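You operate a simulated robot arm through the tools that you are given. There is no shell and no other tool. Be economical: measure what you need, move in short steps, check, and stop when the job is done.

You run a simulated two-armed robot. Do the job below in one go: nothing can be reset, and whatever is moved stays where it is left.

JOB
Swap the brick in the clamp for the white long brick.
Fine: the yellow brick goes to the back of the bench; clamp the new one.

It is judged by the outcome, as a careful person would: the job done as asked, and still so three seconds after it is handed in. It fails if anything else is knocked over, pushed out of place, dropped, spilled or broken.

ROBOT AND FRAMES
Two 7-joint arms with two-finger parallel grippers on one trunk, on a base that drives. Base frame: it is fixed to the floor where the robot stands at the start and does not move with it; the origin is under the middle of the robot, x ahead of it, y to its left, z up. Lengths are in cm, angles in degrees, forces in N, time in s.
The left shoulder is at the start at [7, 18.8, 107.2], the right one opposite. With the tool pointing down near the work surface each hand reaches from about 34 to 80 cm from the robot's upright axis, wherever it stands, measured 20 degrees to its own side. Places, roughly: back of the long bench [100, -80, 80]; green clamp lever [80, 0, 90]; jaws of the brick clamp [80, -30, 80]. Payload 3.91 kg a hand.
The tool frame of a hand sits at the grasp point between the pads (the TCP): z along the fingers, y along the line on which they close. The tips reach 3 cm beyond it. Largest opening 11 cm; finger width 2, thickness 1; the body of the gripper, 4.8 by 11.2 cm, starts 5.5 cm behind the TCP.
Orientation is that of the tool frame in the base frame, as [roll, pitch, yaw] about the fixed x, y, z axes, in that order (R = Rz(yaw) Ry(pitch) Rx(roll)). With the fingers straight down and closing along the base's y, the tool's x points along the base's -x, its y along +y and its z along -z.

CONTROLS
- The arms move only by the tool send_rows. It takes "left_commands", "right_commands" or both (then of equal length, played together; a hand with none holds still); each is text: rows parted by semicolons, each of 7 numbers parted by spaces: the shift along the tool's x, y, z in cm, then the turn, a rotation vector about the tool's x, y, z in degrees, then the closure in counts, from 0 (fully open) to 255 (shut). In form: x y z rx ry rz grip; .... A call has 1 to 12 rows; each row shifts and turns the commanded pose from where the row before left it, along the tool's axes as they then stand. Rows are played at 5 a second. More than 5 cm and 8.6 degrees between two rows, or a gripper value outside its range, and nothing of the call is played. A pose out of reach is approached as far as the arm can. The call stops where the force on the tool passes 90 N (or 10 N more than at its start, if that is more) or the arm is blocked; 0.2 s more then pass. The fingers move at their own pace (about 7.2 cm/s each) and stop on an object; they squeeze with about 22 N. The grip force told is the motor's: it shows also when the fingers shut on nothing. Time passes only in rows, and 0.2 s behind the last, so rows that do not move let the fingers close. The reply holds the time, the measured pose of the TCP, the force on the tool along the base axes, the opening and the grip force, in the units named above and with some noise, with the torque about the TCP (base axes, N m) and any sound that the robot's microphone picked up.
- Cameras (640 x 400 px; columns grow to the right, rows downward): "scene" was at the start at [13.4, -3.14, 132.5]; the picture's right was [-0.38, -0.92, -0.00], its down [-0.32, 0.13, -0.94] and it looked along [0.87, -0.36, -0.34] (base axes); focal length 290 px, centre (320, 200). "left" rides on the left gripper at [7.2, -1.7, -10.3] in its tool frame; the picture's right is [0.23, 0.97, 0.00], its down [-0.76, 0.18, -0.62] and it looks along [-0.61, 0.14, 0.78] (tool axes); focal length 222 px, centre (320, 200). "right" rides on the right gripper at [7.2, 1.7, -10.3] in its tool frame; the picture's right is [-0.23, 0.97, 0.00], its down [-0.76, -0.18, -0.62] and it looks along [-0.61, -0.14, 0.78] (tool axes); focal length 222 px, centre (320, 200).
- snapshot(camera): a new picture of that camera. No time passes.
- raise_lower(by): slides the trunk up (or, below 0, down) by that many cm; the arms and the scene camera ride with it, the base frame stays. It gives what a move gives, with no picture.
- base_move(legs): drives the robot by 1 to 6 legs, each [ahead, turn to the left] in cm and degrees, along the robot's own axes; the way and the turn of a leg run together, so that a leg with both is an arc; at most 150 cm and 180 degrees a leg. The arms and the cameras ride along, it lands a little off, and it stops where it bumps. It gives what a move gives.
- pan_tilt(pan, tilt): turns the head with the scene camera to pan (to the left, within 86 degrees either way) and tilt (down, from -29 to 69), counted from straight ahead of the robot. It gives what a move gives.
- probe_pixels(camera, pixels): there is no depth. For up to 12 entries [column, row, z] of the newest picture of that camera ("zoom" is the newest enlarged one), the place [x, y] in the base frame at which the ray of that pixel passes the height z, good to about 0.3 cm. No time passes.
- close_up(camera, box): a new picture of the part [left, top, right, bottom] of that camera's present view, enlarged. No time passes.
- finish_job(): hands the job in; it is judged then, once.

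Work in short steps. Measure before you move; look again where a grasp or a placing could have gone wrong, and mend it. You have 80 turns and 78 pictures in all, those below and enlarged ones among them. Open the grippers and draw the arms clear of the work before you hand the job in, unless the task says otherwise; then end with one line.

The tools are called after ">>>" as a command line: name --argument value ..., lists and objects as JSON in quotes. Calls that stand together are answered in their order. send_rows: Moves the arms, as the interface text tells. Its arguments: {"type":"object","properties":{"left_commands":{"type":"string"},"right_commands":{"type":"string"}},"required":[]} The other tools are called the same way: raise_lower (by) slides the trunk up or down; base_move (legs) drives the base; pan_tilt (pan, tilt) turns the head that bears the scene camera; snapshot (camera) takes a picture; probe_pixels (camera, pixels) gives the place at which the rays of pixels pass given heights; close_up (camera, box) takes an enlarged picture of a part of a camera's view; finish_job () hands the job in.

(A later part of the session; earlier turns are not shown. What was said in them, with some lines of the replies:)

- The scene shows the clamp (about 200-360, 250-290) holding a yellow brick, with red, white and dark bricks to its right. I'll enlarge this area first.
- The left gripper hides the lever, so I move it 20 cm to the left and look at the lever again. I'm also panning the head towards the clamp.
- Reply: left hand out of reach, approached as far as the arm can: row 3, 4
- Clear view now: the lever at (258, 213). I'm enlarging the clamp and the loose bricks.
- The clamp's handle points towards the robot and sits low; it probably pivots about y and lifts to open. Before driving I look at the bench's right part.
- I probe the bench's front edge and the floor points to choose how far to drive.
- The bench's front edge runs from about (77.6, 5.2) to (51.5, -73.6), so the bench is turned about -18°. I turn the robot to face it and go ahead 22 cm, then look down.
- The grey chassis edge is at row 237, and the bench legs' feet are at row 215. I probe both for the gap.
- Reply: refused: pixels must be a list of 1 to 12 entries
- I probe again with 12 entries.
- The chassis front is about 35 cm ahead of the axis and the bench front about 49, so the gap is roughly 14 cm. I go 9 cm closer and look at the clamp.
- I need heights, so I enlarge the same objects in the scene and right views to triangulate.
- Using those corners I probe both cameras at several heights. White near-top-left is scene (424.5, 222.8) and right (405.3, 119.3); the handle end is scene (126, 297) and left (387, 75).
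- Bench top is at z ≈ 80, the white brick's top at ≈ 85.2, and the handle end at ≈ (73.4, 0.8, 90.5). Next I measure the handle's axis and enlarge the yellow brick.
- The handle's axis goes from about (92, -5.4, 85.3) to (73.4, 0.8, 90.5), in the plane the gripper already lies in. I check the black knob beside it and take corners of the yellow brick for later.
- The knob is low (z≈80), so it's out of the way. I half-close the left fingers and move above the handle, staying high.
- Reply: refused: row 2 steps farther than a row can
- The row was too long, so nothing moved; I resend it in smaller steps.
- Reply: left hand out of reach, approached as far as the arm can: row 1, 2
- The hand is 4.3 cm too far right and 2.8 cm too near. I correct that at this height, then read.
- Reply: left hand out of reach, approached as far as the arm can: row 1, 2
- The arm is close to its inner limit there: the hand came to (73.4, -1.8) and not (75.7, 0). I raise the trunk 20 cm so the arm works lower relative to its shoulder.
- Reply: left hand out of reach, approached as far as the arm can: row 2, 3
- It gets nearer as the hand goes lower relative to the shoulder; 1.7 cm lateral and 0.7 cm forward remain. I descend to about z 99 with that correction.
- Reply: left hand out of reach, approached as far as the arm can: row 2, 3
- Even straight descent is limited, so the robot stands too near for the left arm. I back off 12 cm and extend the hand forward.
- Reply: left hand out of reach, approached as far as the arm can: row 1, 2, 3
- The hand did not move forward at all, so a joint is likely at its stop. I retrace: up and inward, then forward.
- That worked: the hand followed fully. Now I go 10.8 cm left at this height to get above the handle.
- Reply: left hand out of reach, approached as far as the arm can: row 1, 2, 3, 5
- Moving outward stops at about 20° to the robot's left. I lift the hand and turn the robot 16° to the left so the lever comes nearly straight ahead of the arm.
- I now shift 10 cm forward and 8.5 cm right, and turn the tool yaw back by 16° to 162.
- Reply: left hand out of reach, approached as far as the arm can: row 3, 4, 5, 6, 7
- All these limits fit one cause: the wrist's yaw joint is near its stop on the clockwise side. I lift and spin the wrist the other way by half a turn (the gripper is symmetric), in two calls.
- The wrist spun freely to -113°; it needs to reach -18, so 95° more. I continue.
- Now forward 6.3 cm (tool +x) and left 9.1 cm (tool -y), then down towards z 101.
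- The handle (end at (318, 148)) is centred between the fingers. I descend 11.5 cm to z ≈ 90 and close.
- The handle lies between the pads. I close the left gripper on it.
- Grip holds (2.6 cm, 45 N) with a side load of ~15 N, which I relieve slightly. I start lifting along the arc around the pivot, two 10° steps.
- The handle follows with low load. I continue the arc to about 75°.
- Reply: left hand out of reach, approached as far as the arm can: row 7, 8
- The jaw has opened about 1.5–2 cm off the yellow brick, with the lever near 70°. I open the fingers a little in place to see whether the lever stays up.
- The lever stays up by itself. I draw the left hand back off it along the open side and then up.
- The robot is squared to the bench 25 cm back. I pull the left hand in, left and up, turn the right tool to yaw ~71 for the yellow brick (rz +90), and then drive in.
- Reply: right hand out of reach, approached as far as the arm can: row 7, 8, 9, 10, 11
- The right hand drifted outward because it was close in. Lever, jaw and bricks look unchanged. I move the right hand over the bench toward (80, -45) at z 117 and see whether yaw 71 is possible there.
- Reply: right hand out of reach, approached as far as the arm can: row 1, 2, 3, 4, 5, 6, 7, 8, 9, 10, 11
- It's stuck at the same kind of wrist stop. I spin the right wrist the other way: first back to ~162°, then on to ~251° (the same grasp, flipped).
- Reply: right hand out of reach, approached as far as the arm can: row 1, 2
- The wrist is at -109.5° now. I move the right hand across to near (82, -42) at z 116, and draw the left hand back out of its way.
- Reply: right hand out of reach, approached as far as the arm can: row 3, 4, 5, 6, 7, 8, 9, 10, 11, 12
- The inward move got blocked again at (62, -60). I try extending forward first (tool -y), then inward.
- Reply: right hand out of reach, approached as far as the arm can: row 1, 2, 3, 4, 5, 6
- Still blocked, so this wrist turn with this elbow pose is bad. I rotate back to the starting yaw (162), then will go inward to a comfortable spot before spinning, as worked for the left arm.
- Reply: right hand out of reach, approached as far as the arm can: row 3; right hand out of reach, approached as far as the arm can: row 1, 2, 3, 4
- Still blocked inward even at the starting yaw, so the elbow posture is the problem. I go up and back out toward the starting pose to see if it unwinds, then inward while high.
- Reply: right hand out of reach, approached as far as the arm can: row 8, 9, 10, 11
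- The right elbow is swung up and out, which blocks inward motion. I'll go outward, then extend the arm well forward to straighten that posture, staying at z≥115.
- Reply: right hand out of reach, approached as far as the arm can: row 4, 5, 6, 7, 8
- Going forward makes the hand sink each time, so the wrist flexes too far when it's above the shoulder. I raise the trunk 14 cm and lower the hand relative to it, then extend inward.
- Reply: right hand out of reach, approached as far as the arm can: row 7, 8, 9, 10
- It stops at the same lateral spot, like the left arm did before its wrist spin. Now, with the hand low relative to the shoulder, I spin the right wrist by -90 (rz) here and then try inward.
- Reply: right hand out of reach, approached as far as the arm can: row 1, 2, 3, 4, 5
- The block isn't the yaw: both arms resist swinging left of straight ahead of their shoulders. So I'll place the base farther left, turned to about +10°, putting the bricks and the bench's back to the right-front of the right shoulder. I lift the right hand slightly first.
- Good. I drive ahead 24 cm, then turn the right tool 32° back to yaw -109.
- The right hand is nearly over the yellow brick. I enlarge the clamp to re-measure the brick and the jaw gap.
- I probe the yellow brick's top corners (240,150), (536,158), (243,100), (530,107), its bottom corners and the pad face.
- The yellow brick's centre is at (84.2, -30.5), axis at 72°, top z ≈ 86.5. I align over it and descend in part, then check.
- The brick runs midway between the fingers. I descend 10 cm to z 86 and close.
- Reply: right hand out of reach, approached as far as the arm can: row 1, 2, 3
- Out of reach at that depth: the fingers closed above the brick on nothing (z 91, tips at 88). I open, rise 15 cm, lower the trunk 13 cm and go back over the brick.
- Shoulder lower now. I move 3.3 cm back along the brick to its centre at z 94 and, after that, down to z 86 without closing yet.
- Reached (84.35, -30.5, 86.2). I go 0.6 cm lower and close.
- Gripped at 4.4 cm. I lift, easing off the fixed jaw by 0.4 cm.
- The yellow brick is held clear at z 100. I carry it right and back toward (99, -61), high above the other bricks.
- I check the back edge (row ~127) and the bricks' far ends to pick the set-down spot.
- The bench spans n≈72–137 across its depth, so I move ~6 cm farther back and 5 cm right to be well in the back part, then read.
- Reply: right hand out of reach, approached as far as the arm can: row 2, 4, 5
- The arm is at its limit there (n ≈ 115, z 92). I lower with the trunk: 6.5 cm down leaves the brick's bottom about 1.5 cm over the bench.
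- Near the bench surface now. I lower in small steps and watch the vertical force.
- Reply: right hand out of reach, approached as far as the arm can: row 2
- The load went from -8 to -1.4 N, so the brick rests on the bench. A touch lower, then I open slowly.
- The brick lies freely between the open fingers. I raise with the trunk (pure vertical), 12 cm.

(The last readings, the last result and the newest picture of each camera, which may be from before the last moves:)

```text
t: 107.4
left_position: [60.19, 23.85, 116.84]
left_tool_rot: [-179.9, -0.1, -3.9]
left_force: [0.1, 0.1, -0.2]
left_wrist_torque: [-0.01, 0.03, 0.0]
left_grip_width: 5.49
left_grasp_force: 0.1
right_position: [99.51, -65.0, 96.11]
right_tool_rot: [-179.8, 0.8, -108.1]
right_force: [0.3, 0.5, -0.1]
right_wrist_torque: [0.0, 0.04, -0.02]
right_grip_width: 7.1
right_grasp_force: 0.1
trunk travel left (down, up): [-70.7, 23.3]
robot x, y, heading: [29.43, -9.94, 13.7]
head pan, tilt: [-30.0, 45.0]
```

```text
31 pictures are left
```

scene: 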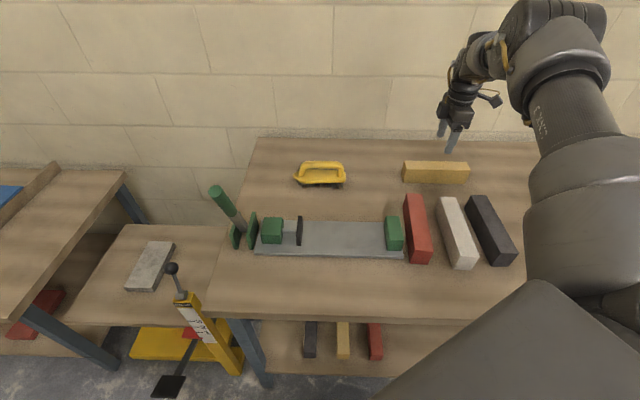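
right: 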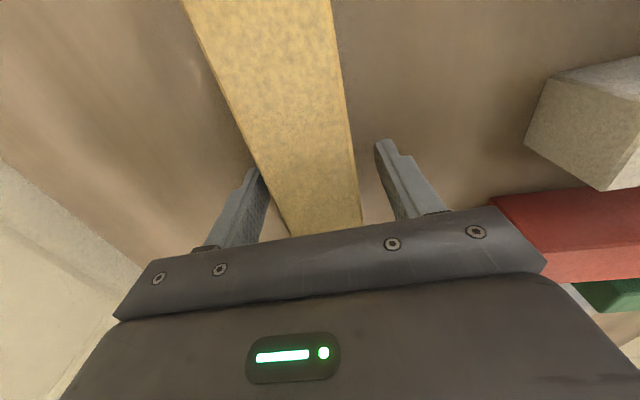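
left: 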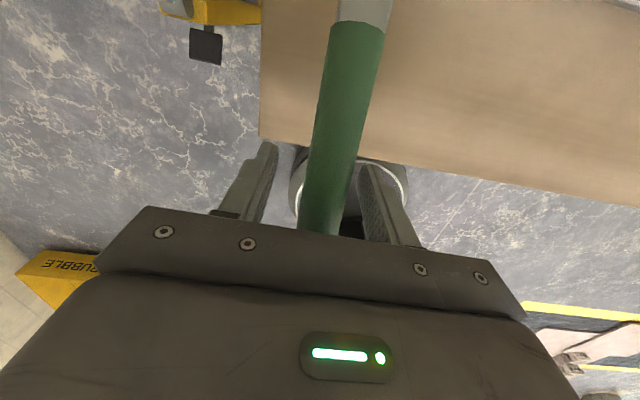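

The yellow brick rests well at the back. I now move back over the white brick (centre ≈ (77.4, -57.3)) and begin turning the wrist towards yaw -19.5.

>>> send_rows --right_commands "-0.1 4.68 0 0 0 0 102;-0.1 4.68 0 0 0 0 102;-0.1 4.68 0 0 0 0 102;-0.1 4.68 0 0 0 0 102;-0.1 4.68 0 0 0 0 102;0 0 0 0 0 -8 102;0 0 0 0 0 -8 102;0 0 0 0 0 -8 102;0 0 0 0 0 -8 102;0 0 0 0 0 -8 102;0 0 0 0 0 -8 102;0 0 0 0 0 0 102"

>>> send_rows --right_commands "0 0 0 0 0 -8 102;0 0 0 0 0 -8 102;0 0 0 0 0 -8 102;0 0 0 0 0 -8 102;0 0 0 0 0 -8.5 102;0 0 0 0 0 0 102"

>>> snapshot --camera "right"

>>> snapshot --camera "scene"

```text
t: 110.0
left_position: [60.17, 23.83, 116.94]
left_tool_rot: [-179.9, -0.1, -4.1]
left_force: [-0.1, 0.2, -0.3]
left_wrist_torque: [0.01, 0.01, 0.0]
left_grip_width: 5.47
left_grasp_force: 0.0
right_position: [77.41, -57.21, 96.11]
right_tool_rot: [-179.3, 0.5, -60.0]
right_force: [0.5, 0.8, -0.2]
right_wrist_torque: [0.0, -0.03, -0.02]
right_grip_width: 6.6
right_grasp_force: 0.1
trunk travel left (down, up): [-70.7, 23.3]
robot x, y, heading: [29.02, -10.4, 13.4]
head pan, tilt: [-30.0, 45.0]
```

```text
t: 111.4
left_position: [60.14, 23.79, 116.83]
left_tool_rot: [-179.9, -0.2, -4.1]
left_force: [-1.2, 0.9, 0.2]
left_wrist_torque: [0.0, 0.01, 0.02]
left_grip_width: 5.48
left_grasp_force: 0.0
right_position: [77.31, -57.24, 96.04]
right_tool_rot: [-179.2, -0.2, -19.5]
right_force: [0.7, 0.4, -0.3]
right_wrist_torque: [-0.01, 0.01, 0.01]
right_grip_width: 6.65
right_grasp_force: 0.1
trunk travel left (down, up): [-70.7, 23.3]
robot x, y, heading: [29.45, -9.81, 13.6]
head pan, tilt: [-30.0, 45.0]
```

```text
30 pictures are left
```

right: 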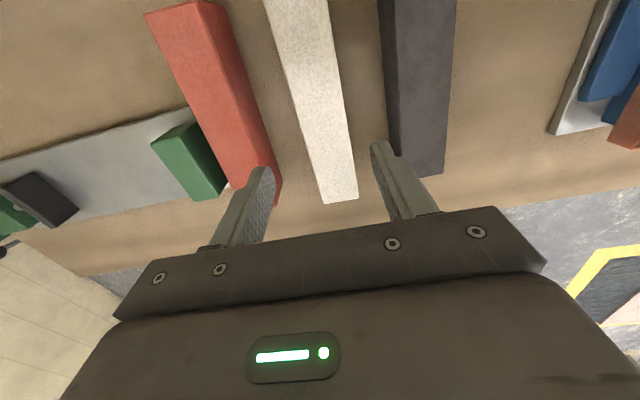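

```text
29 pictures are left
```

scene: 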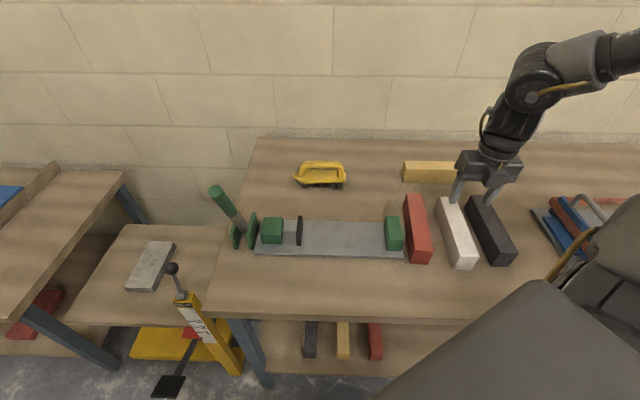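

Fingers straddle the white brick (about columns 300–350 versus fingers 265 and 380). I verify its place through this camera before descending.

>>> probe_pixels --camera "right" --pixels '[[322, 203, 85.2], [358, 198, 85.2], [263, 0, 85.2], [328, 0, 85.2], [282, 203, 85.2], [386, 172, 80]]'

>>> close_up --camera "scene" --box '[390, 180, 550, 280]'

```text
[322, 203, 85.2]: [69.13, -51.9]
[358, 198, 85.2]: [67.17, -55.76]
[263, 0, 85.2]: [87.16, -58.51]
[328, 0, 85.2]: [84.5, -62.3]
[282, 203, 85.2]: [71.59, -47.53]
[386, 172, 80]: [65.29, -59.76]
```

```text
4.00 times, centred on (470, 230) of scene
```

zoom: 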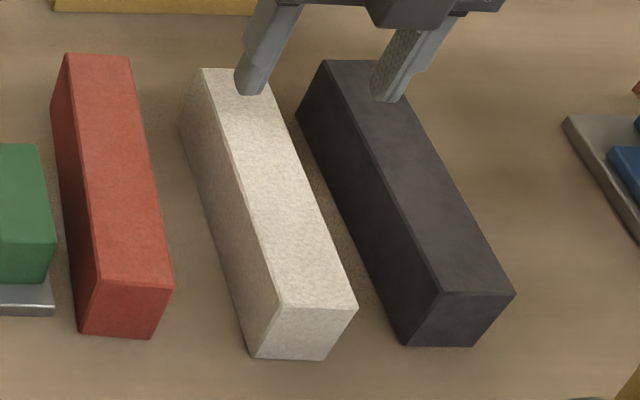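

The white brick's centre is (77.2, -57.1), right under the TCP. I lower with the trunk by 12 cm (pure vertical).

>>> raise_lower --by -11.9

>>> snapshot --camera "right"

```text
t: 112.9
left_position: [60.13, 23.82, 105.09]
left_tool_rot: [-179.9, -0.2, -4.0]
left_force: [-0.6, -0.7, 0.0]
left_wrist_torque: [0.0, 0.03, 0.0]
left_grip_width: 5.47
left_grasp_force: 0.1
right_position: [77.38, -57.11, 84.25]
right_tool_rot: [-179.2, -0.2, -19.6]
right_force: [-0.8, 0.8, -0.3]
right_wrist_torque: [-0.02, 0.01, 0.0]
right_grip_width: 6.61
right_grasp_force: 0.0
trunk travel left (down, up): [-58.8, 35.2]
robot x, y, heading: [29.4, -9.88, 13.9]
head pan, tilt: [-30.0, 45.0]
```

```text
27 pictures are left
```

right: 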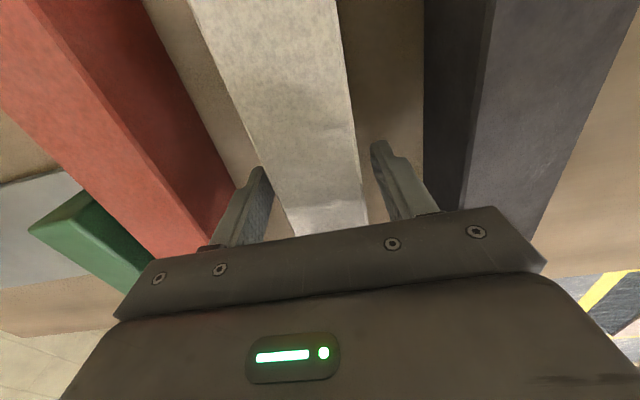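

The white brick is between the fingers with clearance on both sides. I close and hold.

>>> send_rows --right_commands "0 0 0 0 0 0 160;0 0 0 0 0 0 220;0 0 0 0 0 0 255;0 0 0 0 0 0 255;0 0 0 0 0 0 255"

>>> raise_lower --by 13

>>> snapshot --camera "scene"

```text
t: 114.1
left_position: [60.19, 23.75, 105.12]
left_tool_rot: [-179.9, -0.1, -4.2]
left_force: [-0.1, -0.3, -0.7]
left_wrist_torque: [0.02, -0.04, -0.02]
left_grip_width: 5.49
left_grasp_force: 0.1
right_position: [77.33, -57.09, 84.18]
right_tool_rot: [-179.1, -0.2, -19.6]
right_force: [-0.6, -6.2, 4.6]
right_wrist_torque: [-0.38, 0.56, 0.27]
right_grip_width: 4.39
right_grasp_force: 21.8
trunk travel left (down, up): [-58.8, 35.2]
robot x, y, heading: [29.49, -9.53, 13.7]
head pan, tilt: [-30.0, 45.0]
```

```text
t: 115.7
left_position: [60.24, 23.71, 117.98]
left_tool_rot: [-179.9, -0.1, -4.1]
left_force: [0.1, -0.3, -0.4]
left_wrist_torque: [0.04, 0.01, 0.01]
left_grip_width: 5.51
left_grasp_force: 0.1
right_position: [77.38, -57.17, 97.08]
right_tool_rot: [-179.2, -0.1, -19.7]
right_force: [0.2, -0.7, -9.0]
right_wrist_torque: [0.01, 0.0, -0.02]
right_grip_width: 4.41
right_grasp_force: 22.0
trunk travel left (down, up): [-71.8, 22.2]
robot x, y, heading: [29.3, -10.16, 13.5]
head pan, tilt: [-30.0, 45.0]
```

```text
26 pictures are left
```

scene: 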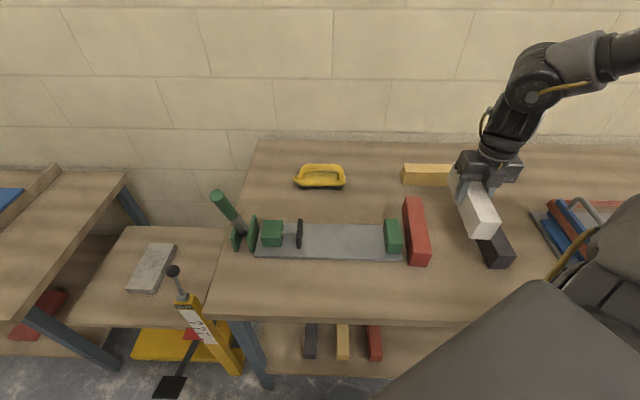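

White brick is held (9 N). I rotate it 88° to line it up with the clamp, at height.

>>> send_rows --right_commands "0 0 -1 0 0 8 255;0 0 -1 0 0 8 255;0 0 0 0 0 8 255;0 0 0 0 0 8 255;0 0 0 0 0 8 255;0 0 0 0 0 8 255;0 0 0 0 0 8 255;0 0 0 0 0 8 255;0 0 0 0 0 8 255;0 0 0 0 0 8 255;0 0 0 0 0 8.3 255;0 0 0 0 0 0 255"

```text
t: 118.3
left_position: [60.18, 23.79, 118.13]
left_tool_rot: [-179.8, -0.1, -4.1]
left_force: [0.6, 0.3, -0.3]
left_wrist_torque: [0.03, -0.02, 0.01]
left_grip_width: 5.48
left_grasp_force: 0.1
right_position: [77.44, -57.38, 99.05]
right_tool_rot: [-179.8, 0.9, -108.0]
right_force: [-0.2, 0.0, -9.3]
right_wrist_torque: [-0.01, -0.01, 0.01]
right_grip_width: 4.38
right_grasp_force: 22.0
trunk travel left (down, up): [-71.8, 22.2]
robot x, y, heading: [29.38, -10.03, 13.4]
head pan, tilt: [-30.0, 45.0]
```

Aligned at yaw -108. I carry it left over the clamp to (84.6, -29.6) at z 99.

>>> send_rows --right_commands "-4.77 0.3 0 0 0 0 255;-4.77 0.3 0 0 0 0 255;-4.77 0.3 0 0 0 0 255;-4.77 0.3 0 0 0 0 255;-4.77 0.3 0 0 0 0 255;-4.77 0.3 0 0 0 0 255;0 0 0 0 0 0 255"

>>> snapshot --camera "scene"

>>> snapshot --camera "right"

```text
t: 119.9
left_position: [60.25, 23.68, 117.99]
left_tool_rot: [-179.7, -0.1, -4.1]
left_force: [-0.6, -0.6, 0.0]
left_wrist_torque: [0.0, 0.0, 0.02]
left_grip_width: 5.48
left_grasp_force: 0.1
right_position: [84.57, -29.53, 99.5]
right_tool_rot: [-179.9, 0.9, -108.1]
right_force: [0.0, -0.2, -7.8]
right_wrist_torque: [0.02, 0.01, -0.01]
right_grip_width: 4.4
right_grasp_force: 22.6
trunk travel left (down, up): [-71.8, 22.2]
robot x, y, heading: [29.15, -9.67, 13.4]
head pan, tilt: [-30.0, 45.0]
```

```text
25 pictures are left
```

scene: 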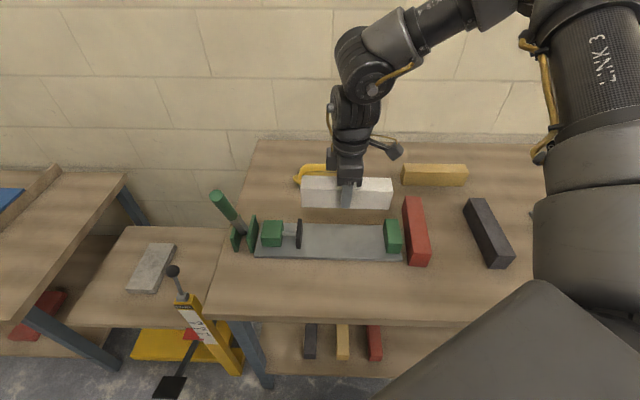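

```text
24 pictures are left
```

right: 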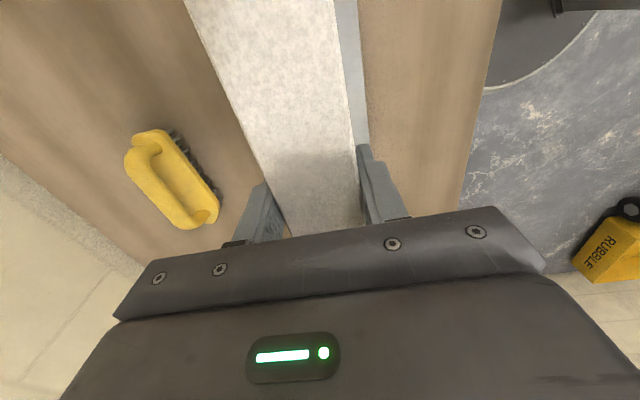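

I lower with the trunk by 7 cm so the brick's bottom is just above the jaws' tops, and check the end clearances.

>>> raise_lower --by -7

>>> close_up --camera "scene" --box '[230, 150, 430, 275]'

```text
t: 121.0
left_position: [60.23, 23.67, 111.11]
left_tool_rot: [-179.9, -0.1, -4.1]
left_force: [0.3, -0.4, 0.4]
left_wrist_torque: [0.0, 0.0, -0.03]
left_grip_width: 5.51
left_grasp_force: 0.1
right_position: [84.61, -29.51, 92.59]
right_tool_rot: [-179.8, 0.8, -107.8]
right_force: [-1.1, -0.2, -8.4]
right_wrist_torque: [0.0, -0.01, 0.02]
right_grip_width: 4.39
right_grasp_force: 22.5
trunk travel left (down, up): [-64.8, 29.2]
robot x, y, heading: [28.89, -10.28, 13.7]
head pan, tilt: [-30.0, 45.0]
```

```text
3.20 times, centred on (330, 212) of scene
```

zoom: 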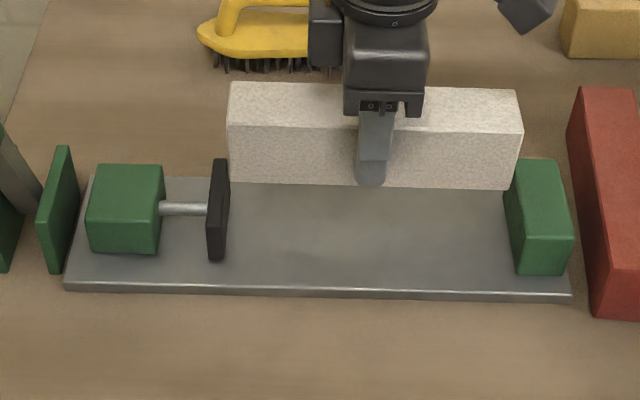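

I probe the held brick's bottom corners (229,183), (512,189) and the jaw faces.

>>> probe_pixels --camera "zoom" --pixels '[[229, 183, 88.4], [512, 189, 88.4], [226, 128, 93.6], [522, 134, 93.6], [516, 274, 81.4], [222, 259, 81.4], [514, 212, 86.5], [228, 160, 87.5]]'

```text
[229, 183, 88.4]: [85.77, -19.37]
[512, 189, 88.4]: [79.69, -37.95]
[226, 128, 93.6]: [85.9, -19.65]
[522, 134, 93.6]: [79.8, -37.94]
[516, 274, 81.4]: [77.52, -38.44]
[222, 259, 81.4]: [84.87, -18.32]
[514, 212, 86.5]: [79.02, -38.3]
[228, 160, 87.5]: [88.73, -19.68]
```

About 0.6 cm clearance on the pad side and 1.1 cm on the fixed-jaw side. I shift 0.25 cm to the right and lower most of the way with the trunk.

>>> send_rows --right_commands "0.25 0.2 0 0 0 0 255;0 0 0 0 0 0 255"

>>> raise_lower --by -6.3

>>> close_up --camera "scene" --box '[230, 130, 430, 255]'

```text
t: 121.5
left_position: [60.24, 23.84, 110.93]
left_tool_rot: [-179.8, -0.1, -4.1]
left_force: [-0.6, 0.0, 1.4]
left_wrist_torque: [-0.02, -0.02, 0.0]
left_grip_width: 5.47
left_grasp_force: 0.0
right_position: [84.36, -29.63, 92.62]
right_tool_rot: [-179.8, 0.7, -107.9]
right_force: [0.0, -0.8, -8.5]
right_wrist_torque: [0.02, -0.05, 0.0]
right_grip_width: 4.39
right_grasp_force: 22.8
trunk travel left (down, up): [-64.8, 29.2]
robot x, y, heading: [29.01, -10.04, 13.4]
head pan, tilt: [-30.0, 45.0]
```

```text
t: 122.6
left_position: [60.27, 23.72, 104.74]
left_tool_rot: [-179.9, -0.1, -4.1]
left_force: [-0.3, -0.3, -0.1]
left_wrist_torque: [0.03, -0.02, 0.02]
left_grip_width: 5.51
left_grasp_force: 0.1
right_position: [84.34, -29.69, 86.31]
right_tool_rot: [-179.8, 0.8, -108.0]
right_force: [0.6, -0.4, -7.9]
right_wrist_torque: [0.0, -0.09, -0.02]
right_grip_width: 4.42
right_grasp_force: 22.5
trunk travel left (down, up): [-58.5, 35.5]
robot x, y, heading: [29.06, -9.87, 13.6]
head pan, tilt: [-30.0, 45.0]
```

```text
3.20 times, centred on (330, 192) of scene
```

zoom: 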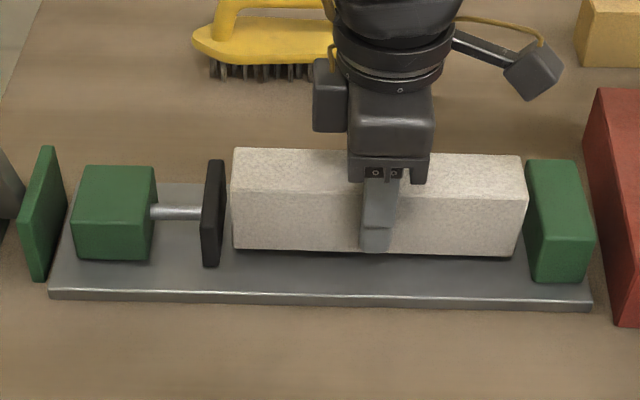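

It's in the gap between pad and jaw, slightly above the plate. I lower in small steps to contact.

>>> send_rows --right_commands "0 0 0.3 0 0 0 255;0 0 0.3 0 0 0 255;0 0 0.2 0 0 0 255;0 0 0 0 0 0 255"

```text
t: 123.6
left_position: [60.25, 23.78, 104.78]
left_tool_rot: [-179.9, -0.1, -4.1]
left_force: [-0.2, 0.8, 0.1]
left_wrist_torque: [0.01, -0.01, 0.0]
left_grip_width: 5.49
left_grasp_force: 0.0
right_position: [84.36, -29.62, 85.55]
right_tool_rot: [-179.9, 0.8, -107.9]
right_force: [0.2, -1.2, -7.9]
right_wrist_torque: [0.01, 0.02, 0.03]
right_grip_width: 4.4
right_grasp_force: 21.7
trunk travel left (down, up): [-58.5, 35.5]
robot x, y, heading: [29.39, -9.82, 13.4]
head pan, tilt: [-30.0, 45.0]
```

No contact yet. I continue in smaller steps.

>>> send_rows --right_commands "0 0 0.15 0 0 0 255;0 0 0.15 0 0 0 255;0 0 0 0 0 0 255"

```text
t: 124.4
left_position: [60.18, 23.97, 104.78]
left_tool_rot: [-179.8, -0.2, -3.9]
left_force: [0.1, 1.1, 0.1]
left_wrist_torque: [-0.01, -0.03, 0.02]
left_grip_width: 5.5
left_grasp_force: 0.1
right_position: [84.3, -29.56, 85.33]
right_tool_rot: [-179.7, 0.8, -107.9]
right_force: [4.4, 0.7, 8.4]
right_wrist_torque: [-0.36, 0.34, 0.21]
right_grip_width: 4.38
right_grasp_force: 22.1
trunk travel left (down, up): [-58.5, 35.5]
robot x, y, heading: [29.35, -9.86, 13.8]
head pan, tilt: [-30.0, 45.0]
```

Contact with the plate. I slide it 0.7 cm towards the fixed jaw, then release gently.

>>> send_rows --right_commands "0 0 -0.1 0 0 0 255;0.4 0 0 0 0 0 255;0.3 0 0 0 0 0 255;0 0 0 0 0 0 255;0 0 0 0 0 0 160;0 0 0 0 0 0 110;0 0 0 0 0 0 90;0 0 0 0 0 0 90"

>>> raise_lower --by 12

>>> close_up --camera "scene" --box '[200, 150, 440, 300]'

```text
t: 126.2
left_position: [60.21, 23.98, 104.74]
left_tool_rot: [-179.9, -0.2, -4.2]
left_force: [0.0, -0.5, 0.4]
left_wrist_torque: [0.01, 0.07, 0.0]
left_grip_width: 5.47
left_grasp_force: 0.1
right_position: [84.01, -30.32, 85.42]
right_tool_rot: [-179.7, 0.8, -107.8]
right_force: [-1.2, 0.2, -1.2]
right_wrist_torque: [-0.01, 0.0, 0.01]
right_grip_width: 7.12
right_grasp_force: 0.0
trunk travel left (down, up): [-58.5, 35.5]
robot x, y, heading: [29.32, -10.4, 13.5]
head pan, tilt: [-30.0, 45.0]
```

```text
t: 127.7
left_position: [60.18, 23.9, 116.69]
left_tool_rot: [-179.9, -0.1, -4.0]
left_force: [0.8, -0.2, -0.1]
left_wrist_torque: [0.03, 0.03, 0.0]
left_grip_width: 5.44
left_grasp_force: 0.1
right_position: [84.15, -30.37, 97.33]
right_tool_rot: [-179.8, 0.8, -108.0]
right_force: [0.4, -0.8, 0.5]
right_wrist_torque: [-0.02, 0.01, -0.02]
right_grip_width: 7.11
right_grasp_force: 0.1
trunk travel left (down, up): [-70.5, 23.5]
robot x, y, heading: [29.27, -9.7, 13.7]
head pan, tilt: [-30.0, 45.0]
```

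```text
2.67 times, centred on (320, 225) of scene
```

zoom: 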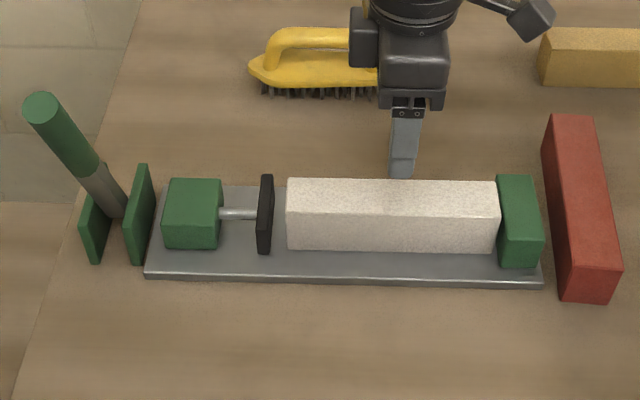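

The white brick sits flush by the fixed jaw. I move the right hand away to the right and bring the left hand to a spot in front of the raised lever.

>>> send_rows --left_commands "2.4 3.8 0 0 0 0 128;2.4 3.8 0 0 0 0 128;2.4 3.8 0 0 0 0 128;2.4 3.8 0 0 0 0 128;2.4 3.8 0 0 0 0 128;2.3 3.9 0 0 0 0 128;0 0 0 0 0 8 128;0 0 0 0 0 8 128;0 0 0 0 0 0 128" --right_commands "0 0 -3 0 0 0 90;4 0 -1 0 0 0 90;4 0 0 0 0 0 90;4 0 0 0 0 0 90;4 0 0 0 0 0 90;4 0 0 0 0 0 90;4 0 0 0 0 0 90;0 0 0 0 0 0 90;0 0 0 0 0 0 90"

>>> snapshot --camera "scene"

```text
t: 129.7
left_position: [72.81, -0.17, 116.66]
left_tool_rot: [-179.8, -0.1, -20.0]
left_force: [0.0, -0.4, -0.5]
left_wrist_torque: [0.05, 0.0, -0.02]
left_grip_width: 5.45
left_grasp_force: 0.1
right_position: [76.84, -53.18, 100.83]
right_tool_rot: [-179.9, 0.8, -107.9]
right_force: [0.2, 0.3, -0.4]
right_wrist_torque: [0.0, -0.02, 0.0]
right_grip_width: 7.13
right_grasp_force: 0.0
trunk travel left (down, up): [-70.5, 23.5]
robot x, y, heading: [28.9, -9.85, 13.6]
head pan, tilt: [-30.0, 45.0]
```

```text
20 pictures are left
```

scene: 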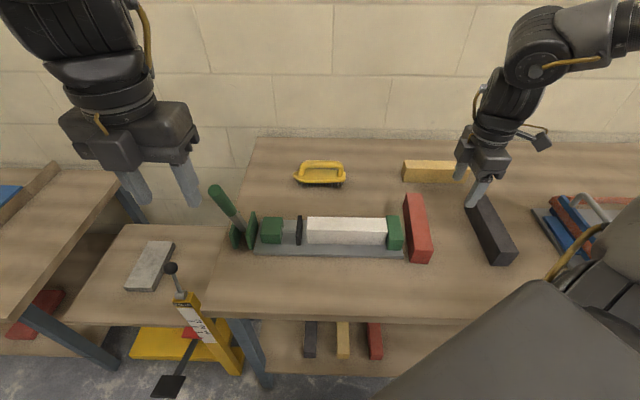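

Left hand is in front of the lever, 14 cm too high. I lower it there to z ≈ 102.

>>> send_rows --left_commands "0 0 4 0 0 0 128;0 0 4 0 0 0 128;0 0 4 0 0 0 128;0 0 2.3 0 0 0 128;0 0 0 0 0 0 128"

>>> pan_tilt --pan -15 --tilt 40

>>> close_up --camera "scene" --box '[200, 100, 440, 250]'

>>> snapshot --camera "left"

```text
t: 130.9
left_position: [72.89, 0.01, 102.58]
left_tool_rot: [-179.9, -0.2, -20.0]
left_force: [0.1, 0.5, -0.2]
left_wrist_torque: [-0.01, -0.03, -0.02]
left_grip_width: 5.46
left_grasp_force: 0.2
right_position: [76.74, -53.17, 100.91]
right_tool_rot: [-179.8, 0.7, -107.9]
right_force: [-1.0, 1.4, 0.2]
right_wrist_torque: [0.0, -0.01, 0.01]
right_grip_width: 7.13
right_grasp_force: 0.0
trunk travel left (down, up): [-70.5, 23.5]
robot x, y, heading: [29.15, -10.11, 13.4]
head pan, tilt: [-30.0, 45.0]
```

```text
t: 131.6
left_position: [72.88, 0.06, 102.57]
left_tool_rot: [-179.8, -0.1, -20.1]
left_force: [0.3, 0.1, 0.3]
left_wrist_torque: [-0.01, -0.05, 0.03]
left_grip_width: 5.49
left_grasp_force: 0.1
right_position: [76.83, -53.17, 100.95]
right_tool_rot: [-179.7, 0.8, -107.9]
right_force: [0.0, 0.7, -0.4]
right_wrist_torque: [-0.01, 0.03, -0.02]
right_grip_width: 7.14
right_grasp_force: 0.0
trunk travel left (down, up): [-70.5, 23.5]
robot x, y, heading: [29.27, -10.07, 13.4]
head pan, tilt: [-15.0, 40.0]
```

```text
2.67 times, centred on (320, 175) of scene
```

zoom: 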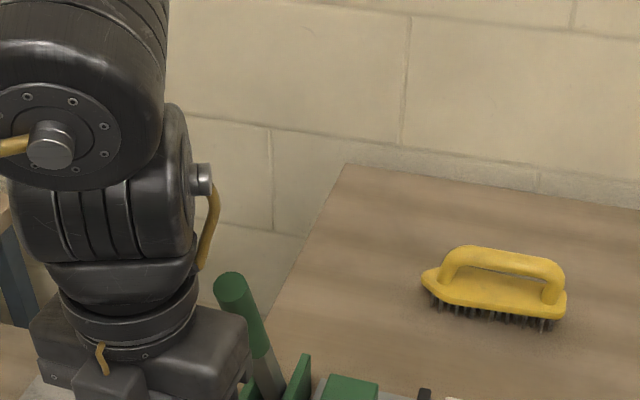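

```text
18 pictures are left
```

left: 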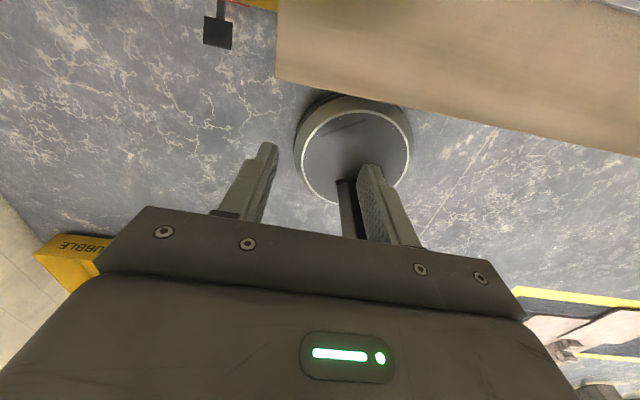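

I check the handle end, at full-picture pixel (287, 207), through the scene camera at several heights.

>>> probe_pixels --camera "zoom" --pixels '[[232, 285, 102], [232, 285, 104], [232, 285, 106], [255, 345, 95]]'

```text
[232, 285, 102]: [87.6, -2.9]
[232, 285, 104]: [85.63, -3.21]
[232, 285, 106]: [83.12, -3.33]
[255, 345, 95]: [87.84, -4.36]
```

Handle end at ≈ (85.5, -3.2, 104), consistent with before. I shift 0.8 cm left and go 13.7 cm forward so the fingers straddle it, then close.

>>> send_rows --left_commands "0 -0.8 0.3 0 0 0 128;4 0 0 0 0 0 128;4 0 0 0 0 0 128;3 0 0 0 0 0 128;2.7 0 0 0 0 0 128;0 0 0 0 0 0 128"

>>> close_up --camera "scene" --box '[200, 130, 440, 280]'

```text
t: 133.0
left_position: [86.01, -3.92, 102.2]
left_tool_rot: [-179.9, -0.1, -20.1]
left_force: [-0.3, 0.2, -0.1]
left_wrist_torque: [0.01, 0.03, 0.01]
left_grip_width: 5.5
left_grasp_force: 0.0
right_position: [76.55, -53.0, 100.93]
right_tool_rot: [-179.7, 0.9, -107.8]
right_force: [0.4, 0.5, -0.1]
right_wrist_torque: [-0.03, 0.01, 0.01]
right_grip_width: 7.12
right_grasp_force: 0.0
trunk travel left (down, up): [-70.5, 23.5]
robot x, y, heading: [29.69, -9.92, 13.6]
head pan, tilt: [-15.0, 40.0]
```

```text
2.67 times, centred on (320, 205) of scene
5 turns are left
```

zoom: 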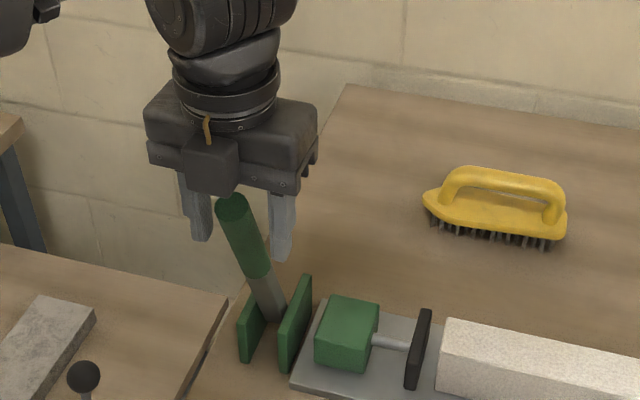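

The handle is between the fingers. I close on it and bring it down along the reverse arc to about 15°, then look.

>>> send_rows --left_commands "0 0 0 0 0 0 200;0 0 0 0 0 0 255;0 0 0 0 0 0 255;0 0 0 0 0 0 255;-1.33 0 0.55 0 0 0 255;-1.31 0 0.7 0 0 0 255;-1.3 0 0.85 0 0 0 255;-1.27 0 0.95 0 0 0 255;-1.15 0 1.06 0 0 0 255;-1.07 0 1.16 0 0 0 255"

>>> send_rows --left_commands "-0.95 0 1.25 0 0 0 255;-0.85 0 1.32 0 0 0 255;-0.73 0 1.39 0 0 0 255;-0.6 0 1.45 0 0 0 255;-0.35 0 1.0 0 0 0 255;-0.2 0 0.9 0 0 0 255;0 0 0 0 0 0 255"

>>> close_up --camera "scene" --box '[200, 150, 440, 300]'

```text
t: 135.2
left_position: [79.0, -1.41, 96.93]
left_tool_rot: [-179.9, -0.2, -20.0]
left_force: [1.8, 1.4, 7.2]
left_wrist_torque: [0.23, -1.35, 0.57]
left_grip_width: 2.61
left_grasp_force: 44.7
right_position: [76.78, -53.19, 100.96]
right_tool_rot: [-179.8, 0.7, -107.9]
right_force: [1.0, 0.3, -0.3]
right_wrist_torque: [-0.02, 0.02, 0.03]
right_grip_width: 7.14
right_grasp_force: 0.0
trunk travel left (down, up): [-70.5, 23.5]
robot x, y, heading: [29.14, -10.09, 13.5]
head pan, tilt: [-15.0, 40.0]
```

```text
t: 136.8
left_position: [75.16, -0.24, 89.65]
left_tool_rot: [-179.8, -0.2, -20.1]
left_force: [-21.9, -5.7, 10.1]
left_wrist_torque: [0.09, -0.93, 0.77]
left_grip_width: 2.6
left_grasp_force: 45.2
right_position: [76.58, -53.19, 101.12]
right_tool_rot: [-179.6, 0.9, -107.9]
right_force: [0.4, 0.5, 0.0]
right_wrist_torque: [0.01, 0.02, 0.02]
right_grip_width: 7.15
right_grasp_force: 0.0
trunk travel left (down, up): [-70.5, 23.5]
robot x, y, heading: [29.09, -9.99, 13.6]
head pan, tilt: [-15.0, 40.0]
```

```text
2.67 times, centred on (320, 225) of scene
4 turns are left
```

zoom: 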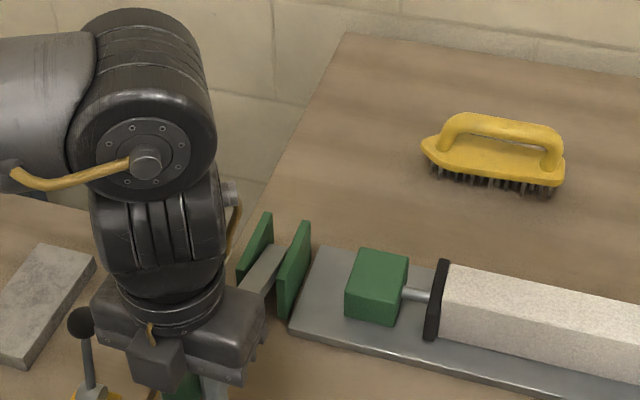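

The pad is pressed to the white brick and the lever is back at its former closed height (z 89.7 against 90). I open the left fingers, rise straight off and check.

>>> send_rows --left_commands "0 0 0 0 0 0 128;0 0 0 0 0 0 128;0 0 0 0 0 0 128;0 0 -3 0 0 0 128;0 0 -4 0 0 0 128;0 0 -4 0 0 0 128;0 0 -4 0 0 0 128;-3 -3 0 0 0 0 128;-3 -3 0 0 0 0 128;0 0 0 0 0 0 128"

>>> snapshot --camera "scene"

>>> close_up --camera "scene" --box '[220, 190, 480, 330]'

```text
t: 139.0
left_position: [71.92, 7.42, 104.47]
left_tool_rot: [-179.6, -0.1, -20.1]
left_force: [0.3, -0.5, 0.2]
left_wrist_torque: [0.02, 0.03, 0.0]
left_grip_width: 5.48
left_grasp_force: 0.1
right_position: [76.8, -53.3, 100.81]
right_tool_rot: [-179.8, 1.0, -107.9]
right_force: [0.8, -0.6, -0.6]
right_wrist_torque: [0.03, 0.0, -0.03]
right_grip_width: 7.13
right_grasp_force: 0.1
trunk travel left (down, up): [-70.5, 23.5]
robot x, y, heading: [29.22, -9.63, 13.4]
head pan, tilt: [-15.0, 40.0]
```

```text
15 pictures are left
```

scene: 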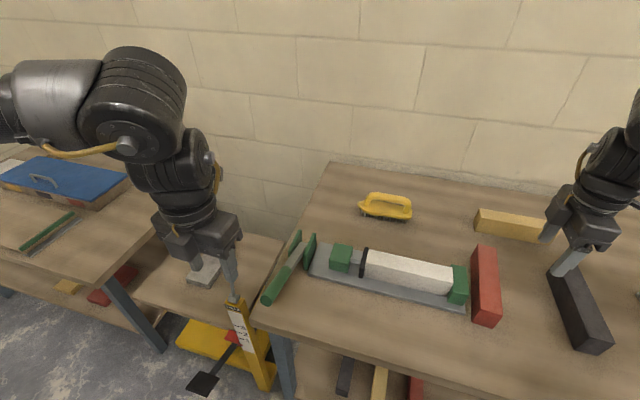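

```text
2.46 times, centred on (350, 260) of scene
3 turns are left
```

zoom: 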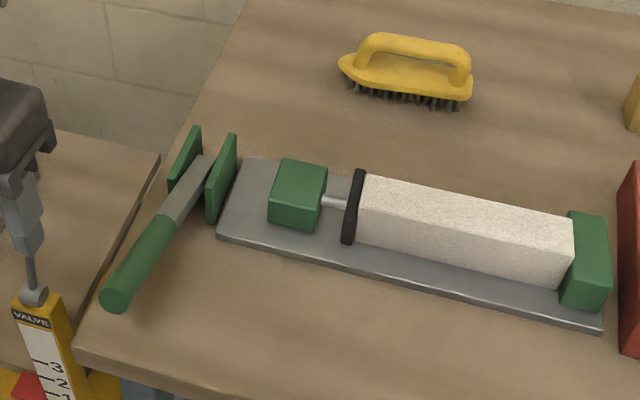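

The white brick is clamped, the lever is down and the yellow brick lies at the back; nothing else has moved. I open both grippers and raise everything clear with the trunk.

>>> send_rows --left_commands "0 0 -1 0 0 0 0;0 0 -1 0 0 0 0;0 0 0 0 0 0 0" --right_commands "0 0 -2 0 0 0 0;0 0 -2 0 0 0 0;0 0 0 0 0 0 0"

>>> raise_lower --by 15

>>> snapshot --camera "scene"

```text
t: 139.8
left_position: [71.97, 7.55, 106.57]
left_tool_rot: [-180.0, -0.1, -20.0]
left_force: [0.8, -0.4, 0.5]
left_wrist_torque: [0.01, 0.0, 0.01]
left_grip_width: 10.99
left_grasp_force: 0.1
right_position: [76.74, -53.24, 105.04]
right_tool_rot: [-179.8, 0.7, -108.0]
right_force: [0.1, 0.0, -0.1]
right_wrist_torque: [-0.02, 0.02, -0.02]
right_grip_width: 11.01
right_grasp_force: 0.1
trunk travel left (down, up): [-70.5, 23.5]
robot x, y, heading: [29.4, -9.95, 13.6]
head pan, tilt: [-15.0, 40.0]
```

```text
t: 141.6
left_position: [71.88, 7.53, 121.5]
left_tool_rot: [-179.8, -0.1, -20.1]
left_force: [0.0, 0.2, 0.1]
left_wrist_torque: [0.01, 0.03, 0.0]
left_grip_width: 10.98
left_grasp_force: 0.0
right_position: [76.75, -53.13, 119.95]
right_tool_rot: [-179.9, 0.8, -107.8]
right_force: [0.8, 0.0, -0.3]
right_wrist_torque: [0.0, 0.02, 0.0]
right_grip_width: 10.99
right_grasp_force: 0.0
trunk travel left (down, up): [-85.5, 8.5]
robot x, y, heading: [29.31, -10.43, 13.7]
head pan, tilt: [-15.0, 40.0]
```

```text
13 pictures are left
2 turns are left
```

scene: 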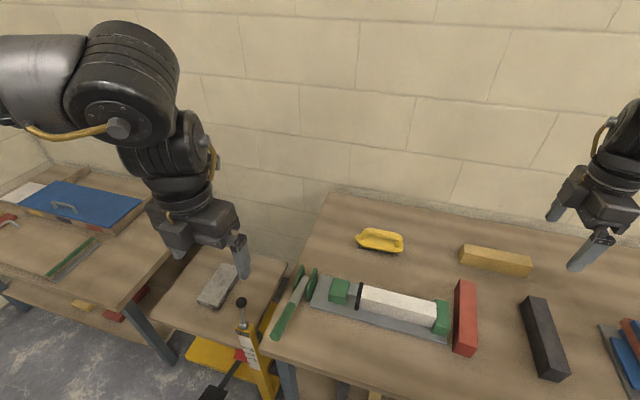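

Everything is in place and both arms are clear, so I hand the job in.

>>> finish_job

```text
The job is handed in.
```

The white long brick is clamped with the lever down, the yellow brick is at the back of the bench, and both hands are open and clear.
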